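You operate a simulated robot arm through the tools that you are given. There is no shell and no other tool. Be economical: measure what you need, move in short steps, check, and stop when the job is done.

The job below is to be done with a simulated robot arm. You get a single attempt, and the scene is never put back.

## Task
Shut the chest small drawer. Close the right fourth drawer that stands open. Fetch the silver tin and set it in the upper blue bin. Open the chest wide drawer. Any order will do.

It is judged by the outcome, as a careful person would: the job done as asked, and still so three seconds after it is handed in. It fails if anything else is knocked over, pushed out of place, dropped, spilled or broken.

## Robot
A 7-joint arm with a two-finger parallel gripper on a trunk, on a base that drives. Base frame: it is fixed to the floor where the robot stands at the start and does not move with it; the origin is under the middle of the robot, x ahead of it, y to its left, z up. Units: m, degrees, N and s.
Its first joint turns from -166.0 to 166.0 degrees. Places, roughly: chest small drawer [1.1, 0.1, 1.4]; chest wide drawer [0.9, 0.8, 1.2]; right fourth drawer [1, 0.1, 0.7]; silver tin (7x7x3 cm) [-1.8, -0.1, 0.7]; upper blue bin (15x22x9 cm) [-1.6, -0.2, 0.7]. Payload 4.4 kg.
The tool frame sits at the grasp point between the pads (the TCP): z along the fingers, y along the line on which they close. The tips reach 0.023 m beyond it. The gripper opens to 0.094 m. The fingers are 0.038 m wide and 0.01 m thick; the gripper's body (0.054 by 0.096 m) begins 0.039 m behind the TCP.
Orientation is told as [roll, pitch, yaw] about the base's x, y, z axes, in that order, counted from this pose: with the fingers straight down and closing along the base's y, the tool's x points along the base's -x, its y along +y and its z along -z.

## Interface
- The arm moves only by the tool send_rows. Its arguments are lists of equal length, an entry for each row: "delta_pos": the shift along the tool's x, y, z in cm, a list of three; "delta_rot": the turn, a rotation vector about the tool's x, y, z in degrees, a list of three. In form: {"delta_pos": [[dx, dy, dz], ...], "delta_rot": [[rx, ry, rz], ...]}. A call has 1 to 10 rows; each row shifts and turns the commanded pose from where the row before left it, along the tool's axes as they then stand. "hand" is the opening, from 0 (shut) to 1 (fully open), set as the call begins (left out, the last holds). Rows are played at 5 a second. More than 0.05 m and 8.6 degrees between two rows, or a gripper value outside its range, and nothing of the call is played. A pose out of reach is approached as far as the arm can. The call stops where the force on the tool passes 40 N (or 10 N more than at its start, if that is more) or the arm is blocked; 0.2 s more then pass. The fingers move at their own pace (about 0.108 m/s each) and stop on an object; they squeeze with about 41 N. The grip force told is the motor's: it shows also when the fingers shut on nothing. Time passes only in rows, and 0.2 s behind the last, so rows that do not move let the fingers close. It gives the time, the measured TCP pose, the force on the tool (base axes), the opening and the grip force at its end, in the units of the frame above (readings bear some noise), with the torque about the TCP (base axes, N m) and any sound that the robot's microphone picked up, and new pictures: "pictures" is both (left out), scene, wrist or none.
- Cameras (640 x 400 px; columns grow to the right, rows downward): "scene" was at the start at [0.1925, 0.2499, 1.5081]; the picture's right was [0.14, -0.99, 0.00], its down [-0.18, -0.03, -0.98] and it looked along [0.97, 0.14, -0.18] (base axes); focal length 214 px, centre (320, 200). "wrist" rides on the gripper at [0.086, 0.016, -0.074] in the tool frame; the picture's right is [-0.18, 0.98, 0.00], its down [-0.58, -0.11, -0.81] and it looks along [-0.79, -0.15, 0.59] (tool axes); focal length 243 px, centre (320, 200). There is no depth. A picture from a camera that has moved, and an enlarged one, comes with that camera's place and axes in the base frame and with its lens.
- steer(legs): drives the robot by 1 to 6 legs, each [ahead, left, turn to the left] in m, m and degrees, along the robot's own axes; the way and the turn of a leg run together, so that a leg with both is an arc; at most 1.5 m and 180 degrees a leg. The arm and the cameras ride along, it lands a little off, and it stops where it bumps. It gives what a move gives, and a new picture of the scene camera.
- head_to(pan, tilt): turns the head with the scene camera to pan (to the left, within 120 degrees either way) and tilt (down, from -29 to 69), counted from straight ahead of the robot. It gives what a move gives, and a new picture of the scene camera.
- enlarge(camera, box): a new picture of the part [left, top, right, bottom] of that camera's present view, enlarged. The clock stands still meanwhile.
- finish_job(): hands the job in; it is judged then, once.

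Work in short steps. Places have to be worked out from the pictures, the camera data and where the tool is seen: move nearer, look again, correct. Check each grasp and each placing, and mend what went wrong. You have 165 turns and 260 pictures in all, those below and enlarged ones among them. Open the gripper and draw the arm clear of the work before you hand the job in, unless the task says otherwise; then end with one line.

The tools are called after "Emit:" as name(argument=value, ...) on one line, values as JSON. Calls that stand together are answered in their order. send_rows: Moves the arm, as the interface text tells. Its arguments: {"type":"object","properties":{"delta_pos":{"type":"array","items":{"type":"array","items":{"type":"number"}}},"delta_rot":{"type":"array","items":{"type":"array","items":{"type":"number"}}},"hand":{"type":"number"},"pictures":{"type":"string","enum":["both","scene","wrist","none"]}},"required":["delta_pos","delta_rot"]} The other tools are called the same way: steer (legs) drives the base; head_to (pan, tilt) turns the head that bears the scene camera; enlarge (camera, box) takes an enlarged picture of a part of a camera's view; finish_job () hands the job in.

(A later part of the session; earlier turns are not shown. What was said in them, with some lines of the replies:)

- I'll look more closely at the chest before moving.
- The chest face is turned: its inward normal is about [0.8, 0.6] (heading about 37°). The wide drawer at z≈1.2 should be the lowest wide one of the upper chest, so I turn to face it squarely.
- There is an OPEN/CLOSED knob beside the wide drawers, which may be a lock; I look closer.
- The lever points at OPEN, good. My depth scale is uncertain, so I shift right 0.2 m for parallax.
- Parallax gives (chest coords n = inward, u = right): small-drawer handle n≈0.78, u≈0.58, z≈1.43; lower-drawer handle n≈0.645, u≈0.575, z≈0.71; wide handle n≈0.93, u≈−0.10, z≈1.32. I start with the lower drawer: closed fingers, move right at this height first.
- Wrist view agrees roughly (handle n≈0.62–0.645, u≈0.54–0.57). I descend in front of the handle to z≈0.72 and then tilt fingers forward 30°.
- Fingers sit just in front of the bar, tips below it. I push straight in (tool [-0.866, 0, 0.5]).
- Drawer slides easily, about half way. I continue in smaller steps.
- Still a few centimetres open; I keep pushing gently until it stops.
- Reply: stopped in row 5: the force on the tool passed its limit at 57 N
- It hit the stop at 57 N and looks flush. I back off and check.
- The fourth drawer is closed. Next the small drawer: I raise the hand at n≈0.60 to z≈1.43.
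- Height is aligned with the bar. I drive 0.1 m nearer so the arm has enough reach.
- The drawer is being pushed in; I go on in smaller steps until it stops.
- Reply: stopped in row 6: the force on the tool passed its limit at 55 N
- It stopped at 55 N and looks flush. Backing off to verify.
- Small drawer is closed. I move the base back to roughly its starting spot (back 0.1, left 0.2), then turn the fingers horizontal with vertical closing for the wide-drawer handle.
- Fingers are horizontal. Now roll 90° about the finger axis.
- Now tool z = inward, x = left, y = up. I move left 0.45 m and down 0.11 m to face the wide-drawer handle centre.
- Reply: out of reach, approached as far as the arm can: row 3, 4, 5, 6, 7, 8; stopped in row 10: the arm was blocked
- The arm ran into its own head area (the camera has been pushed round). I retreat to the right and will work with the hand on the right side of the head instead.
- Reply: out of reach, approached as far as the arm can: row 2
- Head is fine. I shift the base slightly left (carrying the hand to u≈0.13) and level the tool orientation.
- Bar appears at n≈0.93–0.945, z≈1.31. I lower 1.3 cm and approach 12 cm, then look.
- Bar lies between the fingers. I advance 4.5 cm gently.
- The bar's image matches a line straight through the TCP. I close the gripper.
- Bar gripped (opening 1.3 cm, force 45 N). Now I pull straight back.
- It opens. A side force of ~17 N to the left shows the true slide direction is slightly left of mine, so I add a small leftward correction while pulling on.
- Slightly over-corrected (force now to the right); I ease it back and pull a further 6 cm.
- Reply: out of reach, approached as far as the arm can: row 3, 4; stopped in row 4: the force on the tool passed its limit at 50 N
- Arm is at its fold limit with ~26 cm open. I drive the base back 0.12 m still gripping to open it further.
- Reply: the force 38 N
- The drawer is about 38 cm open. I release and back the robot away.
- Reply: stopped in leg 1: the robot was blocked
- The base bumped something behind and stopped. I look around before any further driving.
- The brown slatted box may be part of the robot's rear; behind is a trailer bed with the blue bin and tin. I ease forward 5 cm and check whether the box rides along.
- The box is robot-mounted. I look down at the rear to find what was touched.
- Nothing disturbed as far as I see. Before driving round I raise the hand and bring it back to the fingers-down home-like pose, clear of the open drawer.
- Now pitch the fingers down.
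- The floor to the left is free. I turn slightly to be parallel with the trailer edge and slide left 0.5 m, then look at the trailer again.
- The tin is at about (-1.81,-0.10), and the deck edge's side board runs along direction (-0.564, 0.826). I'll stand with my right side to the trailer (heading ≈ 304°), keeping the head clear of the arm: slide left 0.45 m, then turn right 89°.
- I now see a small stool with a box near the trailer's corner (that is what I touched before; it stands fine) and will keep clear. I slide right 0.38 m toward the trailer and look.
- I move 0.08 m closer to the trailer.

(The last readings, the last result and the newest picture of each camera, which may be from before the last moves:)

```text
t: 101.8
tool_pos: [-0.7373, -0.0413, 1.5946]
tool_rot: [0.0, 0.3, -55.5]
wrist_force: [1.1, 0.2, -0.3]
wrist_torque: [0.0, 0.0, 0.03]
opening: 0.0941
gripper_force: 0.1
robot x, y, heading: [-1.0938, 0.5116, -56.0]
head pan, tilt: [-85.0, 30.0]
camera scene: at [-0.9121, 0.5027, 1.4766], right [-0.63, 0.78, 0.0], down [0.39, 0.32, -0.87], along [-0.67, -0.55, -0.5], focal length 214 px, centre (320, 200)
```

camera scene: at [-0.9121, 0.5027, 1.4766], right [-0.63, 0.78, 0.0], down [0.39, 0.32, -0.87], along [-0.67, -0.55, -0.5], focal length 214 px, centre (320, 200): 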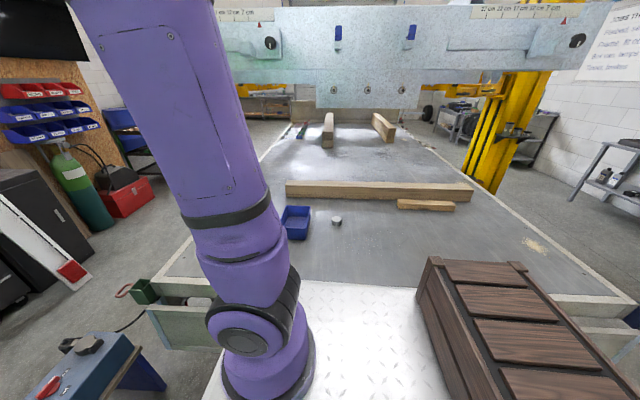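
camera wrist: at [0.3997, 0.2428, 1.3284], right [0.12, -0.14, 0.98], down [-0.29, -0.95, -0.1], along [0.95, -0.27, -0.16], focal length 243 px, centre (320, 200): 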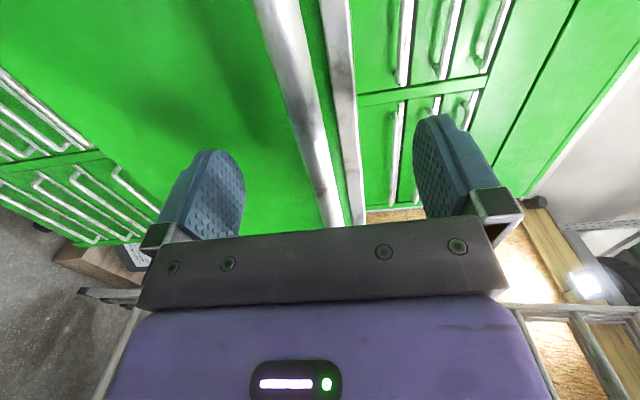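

The blue beam is ~2.9 m off, no hindrance. I swing the arm round to the right along an arc (yaw turning with it).

Emit:
send_rows(delta_pos=[[0, -4.7, 0], [0, -4.7, 0], [0, -4.7, 0], [0, -4.7, 0], [0, -4.7, 0], [0, -4.7, 0], [0, -4.7, 0], [0, -4.7, 0]], delta_rot=[[0, 0, 5.8], [0, 0, 5.8], [0, 0, 5.8], [0, 0, 5.8], [0, 0, 5.8], [0, 0, 5.8], [0, 0, 5.8], [0, 0, 5.8]], pictures="none")

Emit:
send_rows(delta_pos=[[0, -4.7, 0], [0, -4.7, 0], [0, -4.7, 0], [0, -4.7, 0], [0, -4.7, 0], [0, -4.7, 0], [0, -4.7, 0], [0, -4.7, 0]], delta_rot=[[0, 0, 5.8], [0, 0, 5.8], [0, 0, 5.8], [0, 0, 5.8], [0, 0, 5.8], [0, 0, 5.8], [0, 0, 5.8], [0, 0, 5.8]], pictures="both")

```text
t: 103.6
tool_pos: [-1.0895, -0.1302, 1.5967]
tool_rot: [-0.1, 0.2, -101.9]
wrist_force: [0.7, -0.2, -0.6]
wrist_torque: [0.01, 0.03, 0.0]
opening: 0.094
gripper_force: 0.0
robot x, y, heading: [-1.0901, 0.5109, -55.8]
head pan, tilt: [-85.0, 30.0]
```

```text
t: 105.4
tool_pos: [-1.4001, 0.0635, 1.5958]
tool_rot: [-0.3, 0.0, -148.3]
wrist_force: [0.9, -0.4, -0.7]
wrist_torque: [0.03, 0.02, -0.02]
opening: 0.0939
gripper_force: 0.0
robot x, y, heading: [-1.0901, 0.5097, -55.8]
head pan, tilt: [-85.0, 30.0]
camera scene: at [-0.9118, 0.5024, 1.4766], right [-0.63, 0.78, 0.0], down [0.39, 0.32, -0.87], along [-0.67, -0.55, -0.5], focal length 214 px, centre (320, 200)
camera wrist: at [-1.3161, 0.0935, 1.6716], right [0.36, -0.93, -0.01], down [-0.55, -0.22, 0.81], along [-0.75, -0.29, -0.59], focal length 243 px, centre (320, 200)
```

scene: 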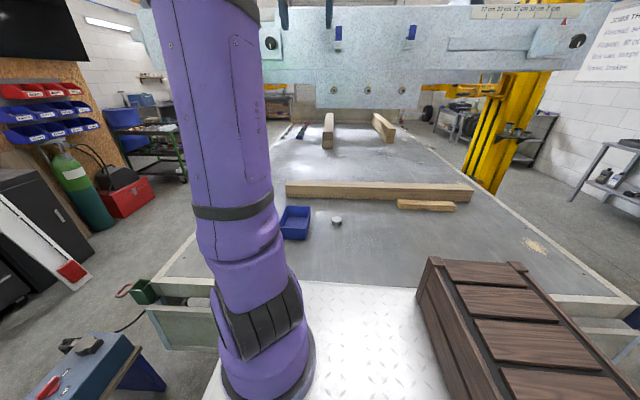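
wrist: 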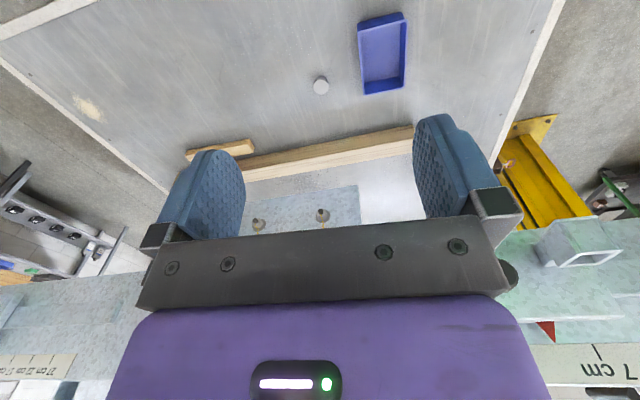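

Wrist and scene views agree: tin ≈ (-1.80, -0.095), bin ≈ (-1.595, -0.25). I move over the tin while descending.

Emit:
send_rows(delta_pos=[[-3.5, -0.62, 3.4], [-3.5, -0.62, 3.4], [-3.5, -0.62, 3.4], [-3.5, -0.62, 3.4], [-3.5, -0.62, 3.4], [-3.5, -0.62, 3.4]], delta_rot=[[0, 0, 0], [0, 0, 0], [0, 0, 0], [0, 0, 0], [0, 0, 0], [0, 0, 0]], hand=1, pictures="none")

Emit:
send_rows(delta_pos=[[-3.5, -0.62, 3.4], [-3.5, -0.62, 3.4], [-3.5, -0.62, 3.4], [-3.5, -0.62, 3.4], [-3.5, -0.62, 3.4], [-3.5, -0.62, 3.4]], delta_rot=[[0, 0, 0], [0, 0, 0], [0, 0, 0], [0, 0, 0], [0, 0, 0], [0, 0, 0]], pictures="both")

```text
t: 106.8
tool_pos: [-1.5989, -0.0184, 1.3917]
tool_rot: [-0.3, -0.2, -148.0]
wrist_force: [0.0, -0.6, -0.7]
wrist_torque: [-0.02, 0.04, 0.02]
opening: 0.094
gripper_force: 0.1
robot x, y, heading: [-1.0938, 0.5098, -56.0]
head pan, tilt: [-85.0, 30.0]
```

```text
t: 107.3
tool_pos: [-1.6126, -0.0474, 1.3614]
tool_rot: [-0.3, 0.1, -146.3]
wrist_force: [84.3, 85.2, 11.0]
wrist_torque: [-6.51, 6.13, 0.75]
opening: 0.0941
gripper_force: 0.0
robot x, y, heading: [-1.0859, 0.5024, -55.3]
head pan, tilt: [-85.0, 30.0]
stopped in row 2: the force on the tool passed its limit at 227 N (the readings are from after the stop); the commanded pose is now the measured one
camera scene: at [-0.8981, 0.5013, 1.4756], right [-0.64, 0.77, 0.0], down [0.38, 0.32, -0.87], along [-0.67, -0.56, -0.5], focal length 214 px, centre (320, 200)
camera wrist: at [-1.5314, -0.0147, 1.4368], right [0.39, -0.92, 0.0], down [-0.54, -0.24, 0.81], along [-0.74, -0.31, -0.59], focal length 243 px, centre (320, 200)
```

scene: 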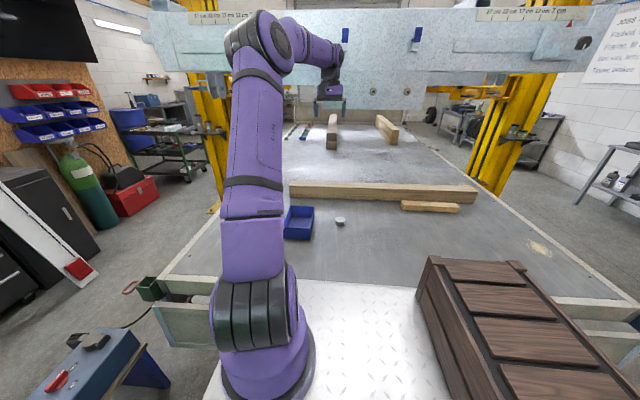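
wrist: 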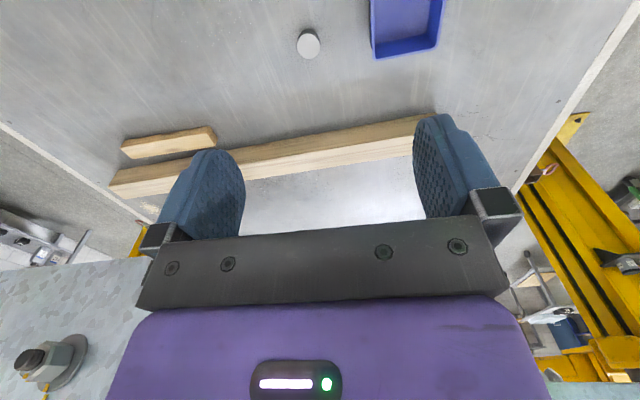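

I hit something with the hand (227 N), probably the cross-beam, which must be nearer than I estimated. I back out along the same path at once.

Emit:
send_rows(delta_pos=[[3.5, 0, 0], [3.5, 0.6, 0], [3.5, 0.6, 0], [3.5, 0.6, 0]], delta_rot=[[0, 0, 0], [0, 0, 0], [0, 0, 0], [0, 0, 0]], pictures="both")

```text
t: 108.3
tool_pos: [-1.5012, 0.0139, 1.3546]
tool_rot: [-0.3, 0.3, -146.8]
wrist_force: [0.3, -0.7, -1.1]
wrist_torque: [0.03, -0.03, 0.01]
opening: 0.094
gripper_force: 0.0
robot x, y, heading: [-1.0899, 0.5033, -55.1]
head pan, tilt: [-85.0, 30.0]
camera scene: at [-0.9088, 0.4982, 1.4768], right [-0.64, 0.77, 0.0], down [0.38, 0.32, -0.87], along [-0.67, -0.55, -0.5], focal length 214 px, centre (320, 200)
camera wrist: at [-1.4191, 0.0465, 1.4304], right [0.39, -0.92, 0.0], down [-0.55, -0.23, 0.8], along [-0.74, -0.31, -0.59], focal length 243 px, centre (320, 200)
```

scene: 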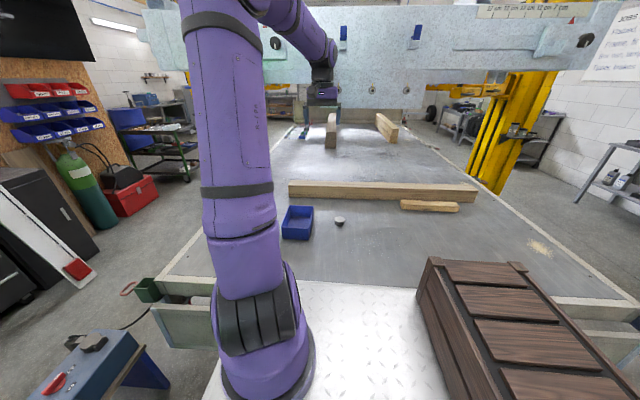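
wrist: 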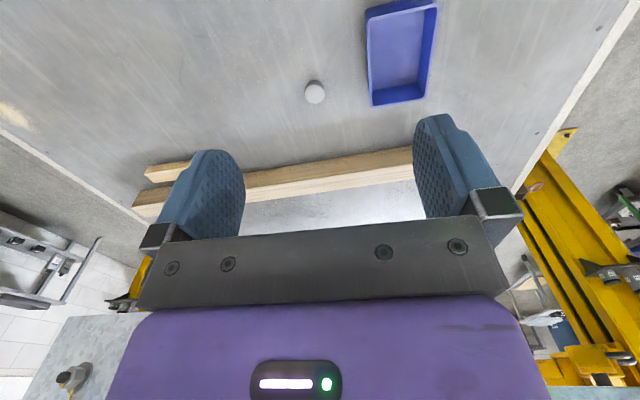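

Triangulating the bolts shows the beam's plate at about D≈−1.40 (just in front of the tin), with its bottom at z≈1.36. So I descend here first to z≈0.95 and will reach under the beam.

Emit:
send_rows(delta_pos=[[0.5, 0, 4.5], [0, 0, 4.5], [0, 0, 4.5], [0, 0, 4.5], [0, 0, 4.5], [0, 0, 4.5], [0, 0, 4.5], [0, 0, 4.5], [0, 0, 4.5]], delta_rot=[[0, 0, 0], [0, 0, 0], [0, 0, 0], [0, 0, 0], [0, 0, 0], [0, 0, 0], [0, 0, 0], [0, 0, 0], [0, 0, 0]], pictures="both")

```text
t: 110.3
tool_pos: [-1.4946, 0.0183, 0.9495]
tool_rot: [-0.1, 0.2, -146.7]
wrist_force: [0.9, -0.3, -0.2]
wrist_torque: [-0.01, 0.05, 0.02]
opening: 0.0939
gripper_force: 0.0
robot x, y, heading: [-1.0871, 0.5049, -55.2]
head pan, tilt: [-85.0, 30.0]
camera scene: at [-0.9078, 0.499, 1.4766], right [-0.64, 0.77, 0.0], down [0.38, 0.32, -0.87], along [-0.67, -0.55, -0.5], focal length 214 px, centre (320, 200)
camera wrist: at [-1.4117, 0.0513, 1.0253], right [0.39, -0.92, 0.0], down [-0.55, -0.23, 0.81], along [-0.74, -0.31, -0.59], focal length 243 px, centre (320, 200)
```

scene: 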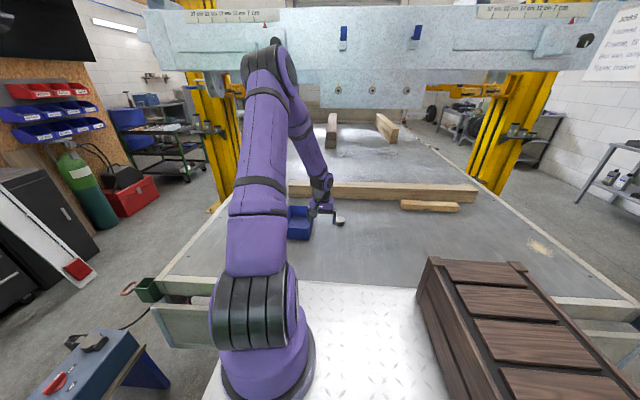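
wrist: 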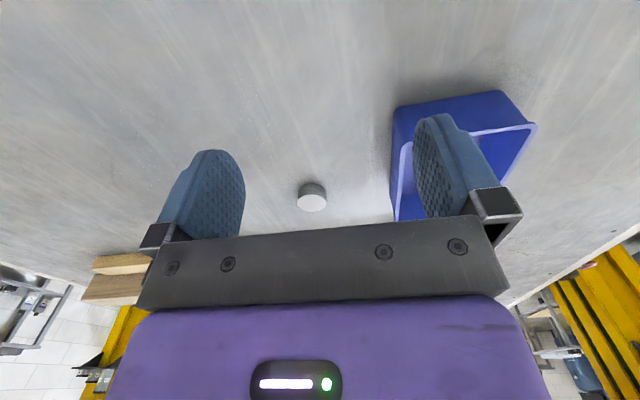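

Path is clear. I go forward 0.316 m and right 0.074 m under the beam, hovering at z≈0.86.

Emit:
send_rows(delta_pos=[[-4.5, -1.05, 1.3], [-4.5, -1.05, 1.3], [-4.5, -1.05, 1.3], [-4.5, -1.05, 1.3], [-4.5, -1.05, 1.3], [-4.5, -1.05, 1.3], [-4.5, -1.05, 1.2]], delta_rot=[[0, 0, 0], [0, 0, 0], [0, 0, 0], [0, 0, 0], [0, 0, 0], [0, 0, 0], [0, 0, 0]], pictures="both")

```text
t: 111.9
tool_pos: [-1.797, -0.0937, 0.8609]
tool_rot: [-0.1, 0.0, -146.7]
wrist_force: [1.5, 0.0, 1.0]
wrist_torque: [0.02, 0.04, -0.01]
opening: 0.094
gripper_force: 0.0
robot x, y, heading: [-1.09, 0.501, -55.1]
head pan, tilt: [-85.0, 30.0]
camera scene: at [-0.907, 0.4992, 1.4765], right [-0.64, 0.77, 0.0], down [0.38, 0.32, -0.87], along [-0.67, -0.55, -0.5], focal length 214 px, centre (320, 200)
camera wrist: at [-1.7147, -0.0614, 0.9365], right [0.39, -0.92, 0.0], down [-0.55, -0.23, 0.81], along [-0.74, -0.31, -0.59], focal length 243 px, centre (320, 200)
```

scene: 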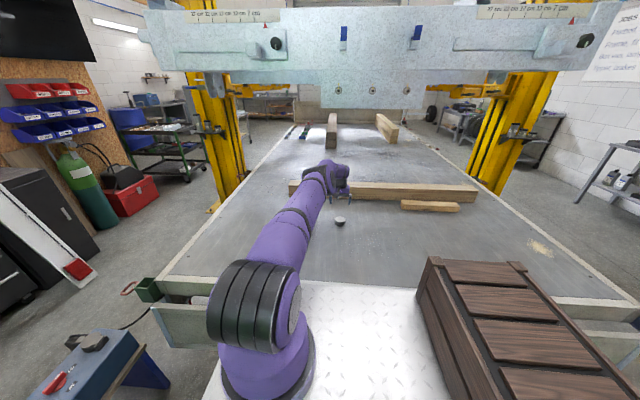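
wrist: 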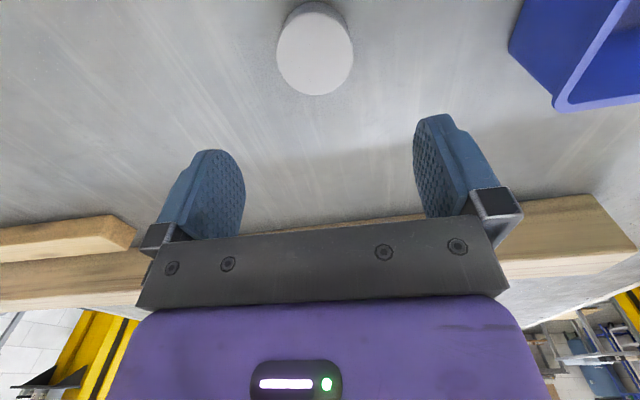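

Aligned over the tin. Descend to z≈0.75.

Emit:
send_rows(delta_pos=[[0, 0, 4], [0, 0, 4], [0, 0, 3]], delta_rot=[[0, 0, 0], [0, 0, 0], [0, 0, 0]], pictures="both")

Emit:
enlarge(camera="scene", box=[260, 150, 420, 250])

```text
t: 112.7
tool_pos: [-1.7887, -0.0908, 0.7515]
tool_rot: [-0.2, 0.1, -146.8]
wrist_force: [-0.1, -1.4, 0.7]
wrist_torque: [0.02, 0.01, 0.01]
opening: 0.0939
gripper_force: 0.0
out of reach, approached as far as the arm can: row 2, 3
robot x, y, heading: [-1.085, 0.5003, -55.2]
head pan, tilt: [-85.0, 30.0]
camera scene: at [-0.9082, 0.4987, 1.4767], right [-0.64, 0.77, 0.0], down [0.38, 0.32, -0.87], along [-0.67, -0.55, -0.5], focal length 214 px, centre (320, 200)
camera wrist: at [-1.7063, -0.0576, 0.8274], right [0.39, -0.92, 0.0], down [-0.55, -0.23, 0.81], along [-0.74, -0.31, -0.59], focal length 243 px, centre (320, 200)
```

scene: 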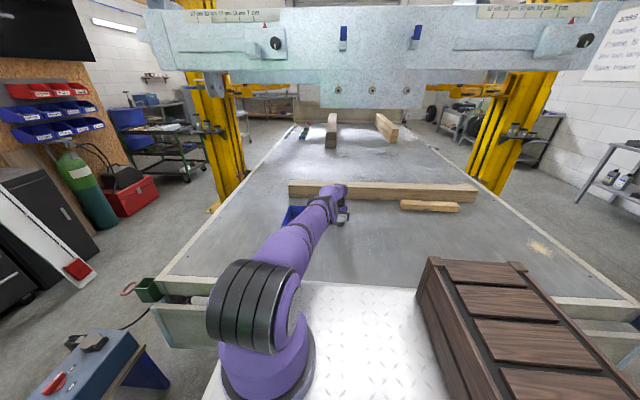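
wrist: 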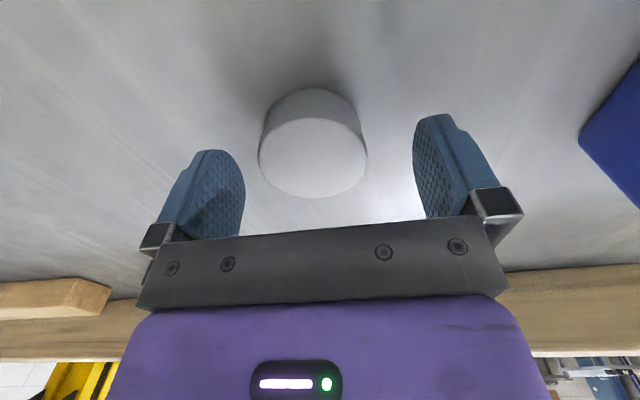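

```text
4.00 times, centred on (340, 200) of scene
camera zoom: at [-0.9082, 0.4987, 1.4767], right [-0.64, 0.77, 0.0], down [0.38, 0.32, -0.87], along [-0.67, -0.55, -0.5], focal length 858 px, centre (240, 200)
```

zoom: 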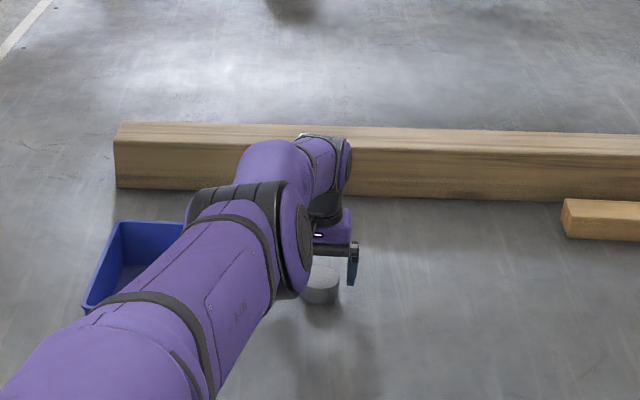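

The arm is at its reach limit here (tin top ≈0.726). I lift a little, move the base 5 cm nearer, then descend.

Emit:
send_rows(delta_pos=[[1, 0, -4], [2, 0, -2]], delta_rot=[[0, 0, 0], [0, 0, 0]], pictures="none")

Emit:
steer(legs=[[0, -0.05, 0]])

```text
t: 113.3
tool_pos: [-1.7643, -0.0745, 0.8117]
tool_rot: [-0.1, 0.3, -146.7]
wrist_force: [0.4, -0.5, 0.0]
wrist_torque: [0.01, 0.01, 0.01]
opening: 0.094
gripper_force: 0.1
robot x, y, heading: [-1.0907, 0.5034, -55.3]
head pan, tilt: [-85.0, 30.0]
```

```text
t: 114.2
tool_pos: [-1.8045, -0.1033, 0.8116]
tool_rot: [-0.1, 0.2, -146.8]
wrist_force: [0.4, -0.1, 0.6]
wrist_torque: [-0.03, 0.0, 0.01]
opening: 0.0941
gripper_force: 0.0
robot x, y, heading: [-1.1267, 0.4725, -55.4]
head pan, tilt: [-85.0, 30.0]
camera scene: at [-0.9496, 0.4699, 1.4767], right [-0.64, 0.77, 0.0], down [0.38, 0.32, -0.87], along [-0.67, -0.55, -0.5], focal length 214 px, centre (320, 200)
```

scene: 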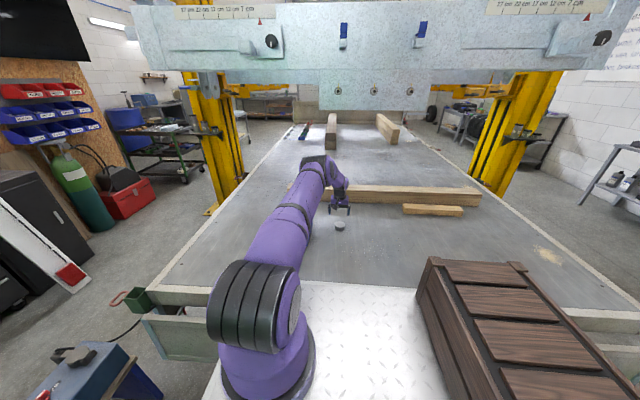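

Now correct 1.2 cm back, 0.5 cm right, and descend to z≈0.729.

Emit:
send_rows(delta_pos=[[1.2, -0.5, 0], [0, 0, 3], [0, 0, 3], [0, 0, 2.2]], delta_rot=[[0, 0, 0], [0, 0, 0], [0, 0, 0], [0, 0, 0]], pictures="wrist")

```text
t: 115.2
tool_pos: [-1.7976, -0.0903, 0.7313]
tool_rot: [-0.2, 0.2, -146.8]
wrist_force: [0.4, -0.7, 0.2]
wrist_torque: [-0.02, 0.01, -0.01]
opening: 0.0939
gripper_force: 0.1
robot x, y, heading: [-1.1305, 0.4747, -55.3]
head pan, tilt: [-85.0, 30.0]
camera wrist: at [-1.7152, -0.0582, 0.8066], right [0.39, -0.92, 0.0], down [-0.55, -0.23, 0.8], along [-0.74, -0.31, -0.59], focal length 243 px, centre (320, 200)
```

wrist: 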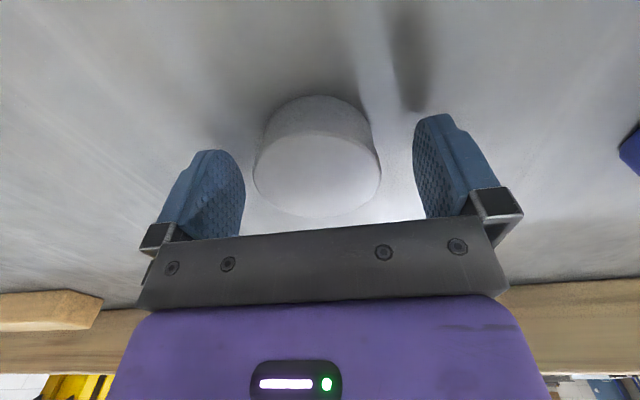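

Centered. I lower 0.4 cm and close.

Emit:
send_rows(delta_pos=[[0, 0, 0.4], [0, 0, 0]], delta_rot=[[0, 0, 0], [0, 0, 0]], pictures="none")

Emit:
send_rows(delta_pos=[[0, 0, 0], [0, 0, 0], [0, 0, 0], [0, 0, 0]], delta_rot=[[0, 0, 0], [0, 0, 0], [0, 0, 0], [0, 0, 0]], hand=0, pictures="wrist")

```text
t: 115.8
tool_pos: [-1.7983, -0.0913, 0.7272]
tool_rot: [-0.2, 0.1, -146.6]
wrist_force: [0.2, -0.7, 0.3]
wrist_torque: [-0.01, 0.02, 0.02]
opening: 0.0941
gripper_force: 0.1
robot x, y, heading: [-1.1284, 0.4773, -54.9]
head pan, tilt: [-85.0, 30.0]
```

```text
t: 116.8
tool_pos: [-1.7971, -0.0915, 0.727]
tool_rot: [-0.1, 0.2, -146.7]
wrist_force: [0.0, 0.1, 0.3]
wrist_torque: [0.03, 0.06, -0.02]
opening: 0.0602
gripper_force: 41.3
robot x, y, heading: [-1.1307, 0.4796, -55.1]
head pan, tilt: [-85.0, 30.0]
camera wrist: at [-1.7154, -0.0581, 0.8027], right [0.39, -0.92, 0.0], down [-0.55, -0.23, 0.8], along [-0.74, -0.31, -0.59], focal length 243 px, centre (320, 200)
```

wrist: 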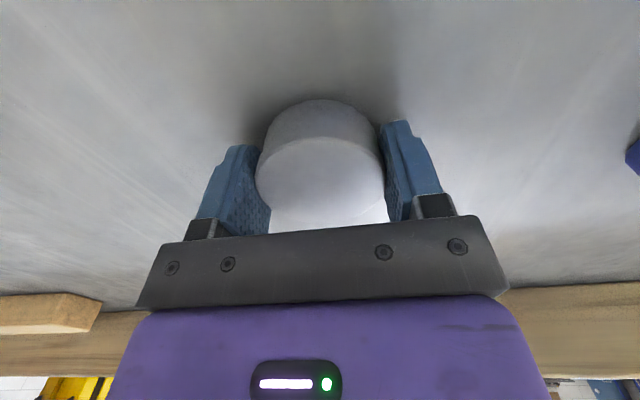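

Gripped (6.0 cm). Lift 16 cm and check.

Emit:
send_rows(delta_pos=[[0, 0, -2], [0, 0, -3], [0, 0, -4], [0, 0, -4], [0, 0, -3]], delta_rot=[[0, 0, 0], [0, 0, 0], [0, 0, 0], [0, 0, 0], [0, 0, 0]], pictures="both")

```text
t: 118.0
tool_pos: [-1.7981, -0.092, 0.8859]
tool_rot: [-0.2, 0.3, -146.7]
wrist_force: [0.0, 0.3, -1.6]
wrist_torque: [-0.02, 0.02, 0.01]
opening: 0.0604
gripper_force: 41.0
robot x, y, heading: [-1.1291, 0.4739, -55.2]
head pan, tilt: [-85.0, 30.0]
camera scene: at [-0.9498, 0.4697, 1.4767], right [-0.64, 0.77, 0.0], down [0.38, 0.32, -0.87], along [-0.67, -0.55, -0.5], focal length 214 px, centre (320, 200)
camera wrist: at [-1.7148, -0.0601, 0.9606], right [0.39, -0.92, 0.0], down [-0.55, -0.23, 0.8], along [-0.74, -0.31, -0.59], focal length 243 px, centre (320, 200)
```

scene: 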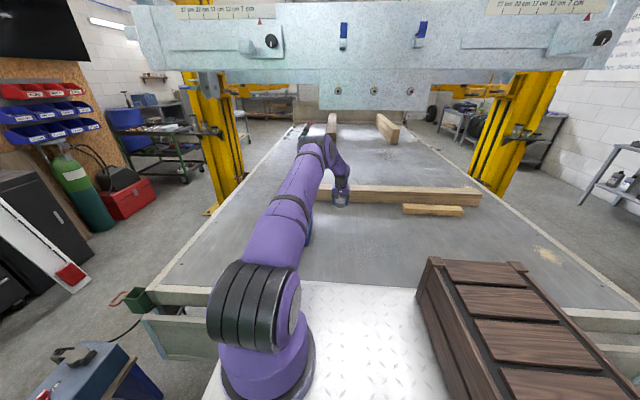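
wrist: 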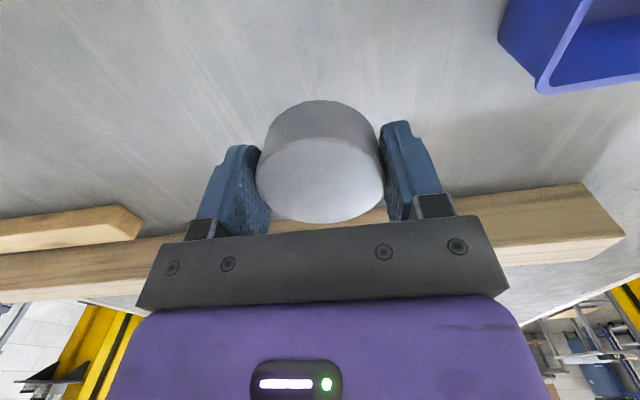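

Tin is held. Move over the bin (left 24.5 cm, back 8 cm).

Emit:
send_rows(delta_pos=[[1.37, 4.08, -0.5], [1.37, 4.08, -0.5], [1.37, 4.08, -0.5], [1.37, 4.08, -0.5], [1.37, 4.08, -0.5], [1.37, 4.08, 0]], delta_rot=[[0, 0, 0], [0, 0, 0], [0, 0, 0], [0, 0, 0], [0, 0, 0], [0, 0, 0]], pictures="both")

```text
t: 119.5
tool_pos: [-1.5963, -0.2508, 0.9113]
tool_rot: [-0.2, 0.2, -146.9]
wrist_force: [-0.7, 0.8, -0.8]
wrist_torque: [-0.05, -0.1, -0.01]
opening: 0.0603
gripper_force: 40.5
robot x, y, heading: [-1.1273, 0.4744, -55.1]
head pan, tilt: [-85.0, 30.0]
camera scene: at [-0.9501, 0.4701, 1.4768], right [-0.64, 0.77, 0.0], down [0.38, 0.32, -0.87], along [-0.67, -0.55, -0.5], focal length 214 px, centre (320, 200)
camera wrist: at [-1.5138, -0.2181, 0.9869], right [0.38, -0.92, 0.0], down [-0.55, -0.23, 0.8], along [-0.74, -0.31, -0.59], focal length 243 px, centre (320, 200)
```

scene: 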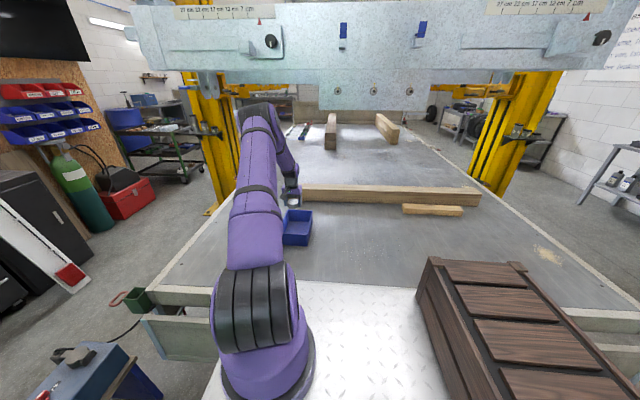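
wrist: 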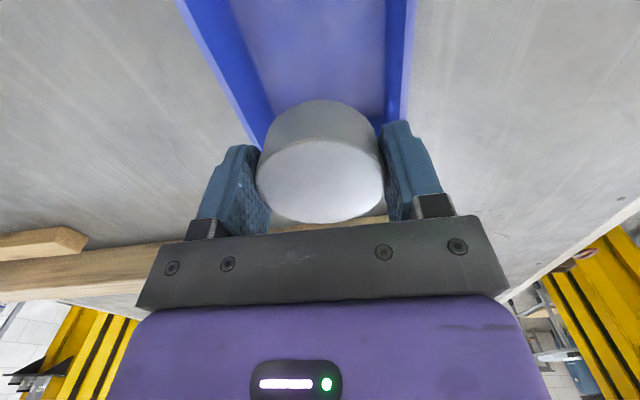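

Bin centre computed as (-1.594,-0.242), long axis along my finger-forward direction; I'm within 1 cm. Small shift right 0.5 cm and lower part way.

Emit:
send_rows(delta_pos=[[0, -0.5, 2], [0, 0, 3], [0, 0, 3]], delta_rot=[[0, 0, 0], [0, 0, 0], [0, 0, 0]], pictures="both")

Emit:
enlarge(camera="scene", box=[220, 170, 380, 270])

```text
t: 120.2
tool_pos: [-1.5971, -0.2471, 0.8307]
tool_rot: [-0.1, 0.2, -146.7]
wrist_force: [0.6, 0.2, -0.3]
wrist_torque: [-0.02, 0.04, 0.03]
opening: 0.0602
gripper_force: 40.9
robot x, y, heading: [-1.1341, 0.4736, -54.9]
head pan, tilt: [-85.0, 30.0]
camera scene: at [-0.9494, 0.4701, 1.4767], right [-0.64, 0.77, 0.0], down [0.38, 0.32, -0.87], along [-0.67, -0.55, -0.5], focal length 214 px, centre (320, 200)
camera wrist: at [-1.5155, -0.2144, 0.9075], right [0.39, -0.92, 0.0], down [-0.55, -0.23, 0.8], along [-0.74, -0.31, -0.59], focal length 243 px, centre (320, 200)
```

scene: 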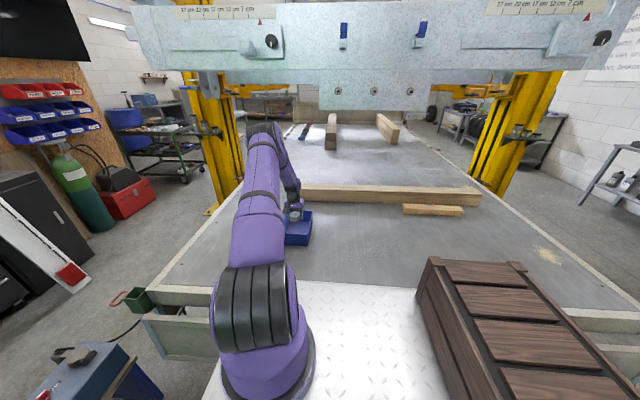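
wrist: 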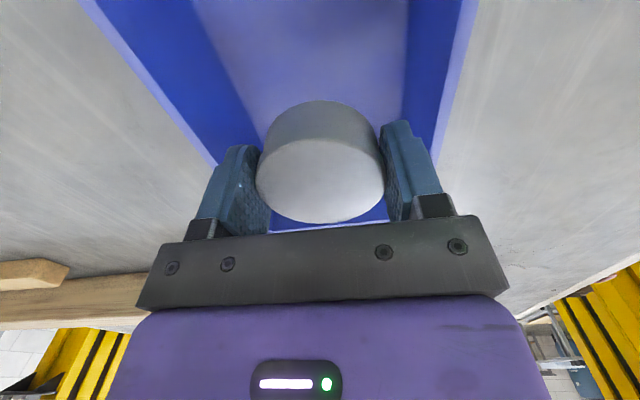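

```text
4.00 times, centred on (300, 220) of scene
camera zoom: at [-0.9494, 0.4701, 1.4767], right [-0.64, 0.77, 0.0], down [0.38, 0.32, -0.87], along [-0.67, -0.55, -0.5], focal length 858 px, centre (400, 120)
```

zoom: 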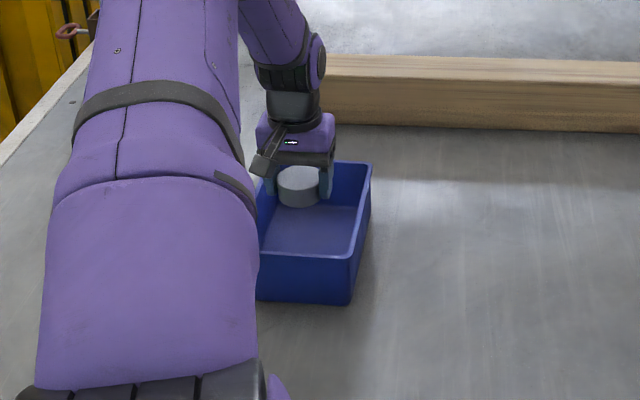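

Centered within the walls on all sides. I lower to z≈0.742 carefully.

Emit:
send_rows(delta_pos=[[0, 0, 3], [0, 0, 3], [0, 0, 2], [0, 0, 0.8]], delta_rot=[[0, 0, 0], [0, 0, 0], [0, 0, 0], [0, 0, 0]], pictures="both")

```text
t: 121.2
tool_pos: [-1.5972, -0.2471, 0.7438]
tool_rot: [-0.1, 0.2, -146.7]
wrist_force: [-0.4, -0.3, -0.7]
wrist_torque: [-0.03, 0.02, 0.03]
opening: 0.0603
gripper_force: 40.9
robot x, y, heading: [-1.1328, 0.4773, -55.2]
head pan, tilt: [-85.0, 30.0]
camera scene: at [-0.9495, 0.47, 1.4767], right [-0.64, 0.77, 0.0], down [0.38, 0.32, -0.87], along [-0.67, -0.55, -0.5], focal length 214 px, centre (320, 200)
camera wrist: at [-1.5153, -0.2142, 0.8193], right [0.39, -0.92, 0.0], down [-0.55, -0.23, 0.8], along [-0.74, -0.31, -0.59], focal length 243 px, centre (320, 200)
```

scene: 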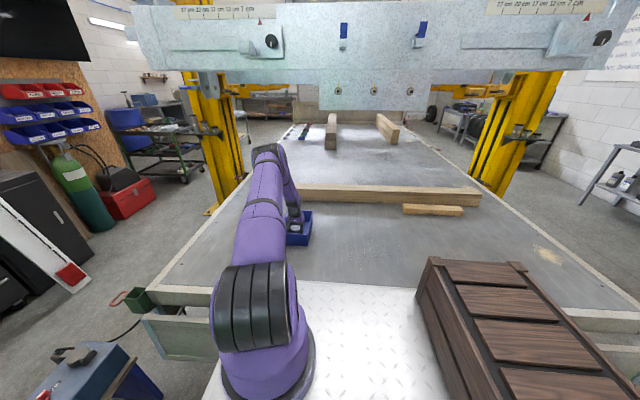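
wrist: 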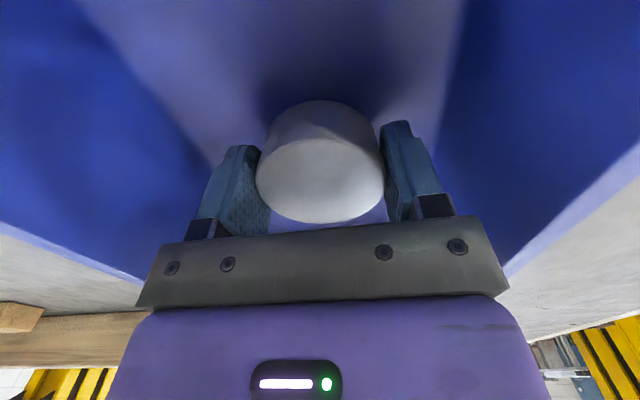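

Well inside the bin. Another 0.8 cm down, then open to 0.8 (limited, to stay clear of the walls).

Emit:
send_rows(delta_pos=[[0, 0, 0.4], [0, 0, 0.4]], delta_rot=[[0, 0, 0], [0, 0, 0]], pictures="none")

Emit:
send_rows(delta_pos=[[0, 0, 0], [0, 0, 0], [0, 0, 0]], delta_rot=[[0, 0, 0], [0, 0, 0], [0, 0, 0]], hand=0.8, pictures="wrist")

```text
t: 121.8
tool_pos: [-1.5982, -0.2468, 0.736]
tool_rot: [-0.1, 0.2, -146.7]
wrist_force: [0.1, -0.9, -1.9]
wrist_torque: [0.02, 0.0, 0.0]
opening: 0.0605
gripper_force: 40.9
robot x, y, heading: [-1.1286, 0.4717, -55.4]
head pan, tilt: [-85.0, 30.0]
```

```text
t: 122.7
tool_pos: [-1.5973, -0.2454, 0.7356]
tool_rot: [-0.1, 0.2, -146.7]
wrist_force: [-0.6, -0.4, -0.2]
wrist_torque: [0.02, -0.01, 0.03]
opening: 0.075
gripper_force: 0.0
robot x, y, heading: [-1.1312, 0.4713, -55.2]
head pan, tilt: [-85.0, 30.0]
camera wrist: at [-1.515, -0.214, 0.8115], right [0.39, -0.92, 0.0], down [-0.55, -0.23, 0.8], along [-0.74, -0.31, -0.59], focal length 243 px, centre (320, 200)
```

wrist: 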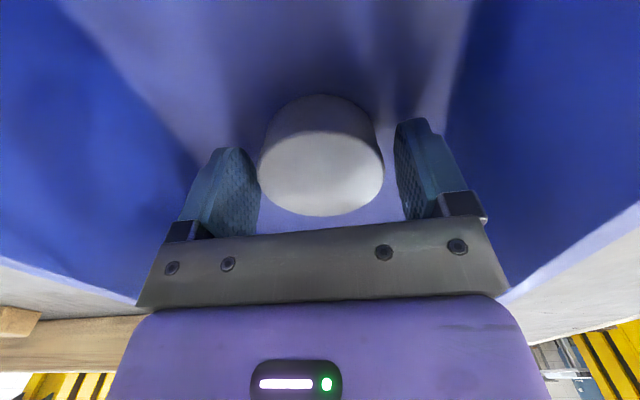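

Released; tin rests in the bin. I raise straight up.

Emit:
send_rows(delta_pos=[[0, 0, -2], [0, 0, -4], [0, 0, -4], [0, 0, -4], [0, 0, -4]], delta_rot=[[0, 0, 0], [0, 0, 0], [0, 0, 0], [0, 0, 0], [0, 0, 0]], pictures="wrist")

```text
t: 123.8
tool_pos: [-1.5976, -0.2468, 0.9151]
tool_rot: [-0.2, 0.3, -146.7]
wrist_force: [-0.1, 0.4, 0.3]
wrist_torque: [0.02, -0.03, -0.02]
opening: 0.0753
gripper_force: 0.1
robot x, y, heading: [-1.1304, 0.4714, -55.2]
head pan, tilt: [-85.0, 30.0]
camera wrist: at [-1.5154, -0.2144, 0.9914], right [0.39, -0.92, 0.0], down [-0.55, -0.23, 0.8], along [-0.74, -0.31, -0.59], focal length 243 px, centre (320, 200)
```

wrist: 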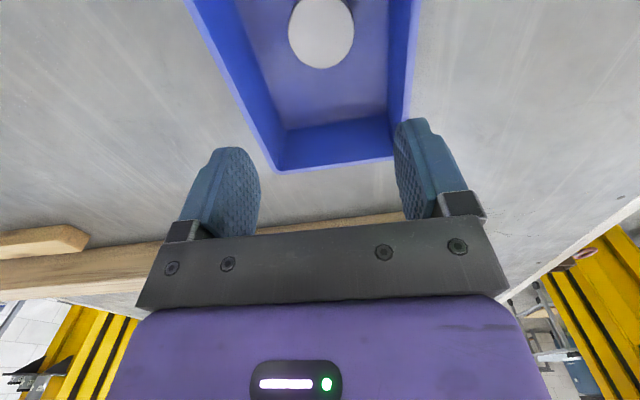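

The tin sits in the bin. I draw the arm back clear of the beam and then check the drawers.

Emit:
send_rows(delta_pos=[[4.5, 0, 0], [4.5, 0, 0], [4.5, 0, 0], [4.5, 0, 0], [4.5, 0, 0], [4.5, 0, 0]], delta_rot=[[0, 0, 0], [0, 0, 0], [0, 0, 0], [0, 0, 0], [0, 0, 0], [0, 0, 0]], hand=1, pictures="scene")

Emit:
head_to(pan=60, tilt=15)

Emit:
head_to(pan=-35, tilt=35)

```text
t: 125.2
tool_pos: [-1.3723, -0.1004, 0.9155]
tool_rot: [-0.1, 0.2, -146.6]
wrist_force: [-0.3, -0.3, 0.1]
wrist_torque: [0.03, 0.02, -0.01]
opening: 0.094
gripper_force: 0.1
robot x, y, heading: [-1.1322, 0.4749, -55.3]
head pan, tilt: [-85.0, 30.0]
camera scene: at [-0.9498, 0.4696, 1.4767], right [-0.64, 0.77, 0.0], down [0.38, 0.32, -0.87], along [-0.67, -0.55, -0.5], focal length 214 px, centre (320, 200)
```

scene: 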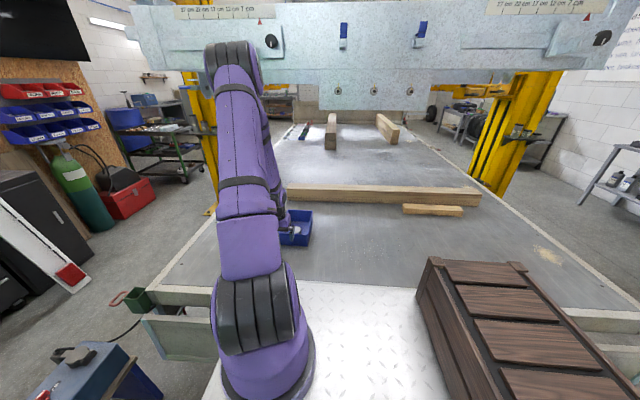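

```text
t: 127.5
tool_pos: [-1.3714, -0.1006, 0.9163]
tool_rot: [0.0, 0.2, -146.7]
wrist_force: [-0.2, -0.1, 0.5]
wrist_torque: [0.03, 0.0, -0.01]
opening: 0.0938
gripper_force: 0.0
robot x, y, heading: [-1.1296, 0.4755, -55.2]
head pan, tilt: [60.0, 15.0]
camera scene: at [-0.7869, 0.5355, 1.5009], right [0.08, -1.0, 0.0], down [-0.26, -0.02, -0.97], along [0.96, 0.08, -0.26], focal length 214 px, centre (320, 200)
```

scene: 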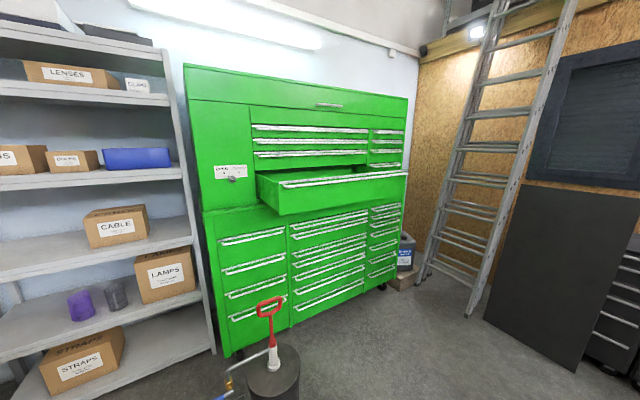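

```text
t: 129.2
tool_pos: [-1.3718, -0.1001, 0.9162]
tool_rot: [-0.1, 0.3, -146.7]
wrist_force: [0.3, 0.0, 1.2]
wrist_torque: [-0.01, -0.03, 0.04]
opening: 0.0942
gripper_force: 0.0
robot x, y, heading: [-1.1272, 0.4727, -55.2]
head pan, tilt: [-35.0, 35.0]
camera scene: at [-0.8803, 0.4397, 1.4689], right [-1.0, 0.0, 0.0], down [0.0, 0.57, -0.82], along [0.0, -0.82, -0.57], focal length 214 px, centre (320, 200)
```

scene: 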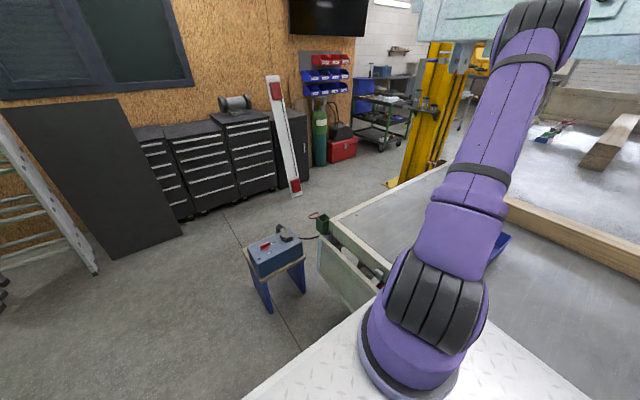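

Everything is in its asked state: both small drawers are shut, the wide drawer is open and the tin is in the bin. The gripper is open and clear, so I hand in.

Emit:
finish_job()

```text
The job is handed in.
```

I shut the chest small drawer and the right fourth drawer, opened the chest wide drawer about 38 cm, and set the silver tin in the upper blue bin. On the way the base bumped what I think was the small stool near the trailer, and the hand hit the overhead beam. Both looked undisturbed afterwards.
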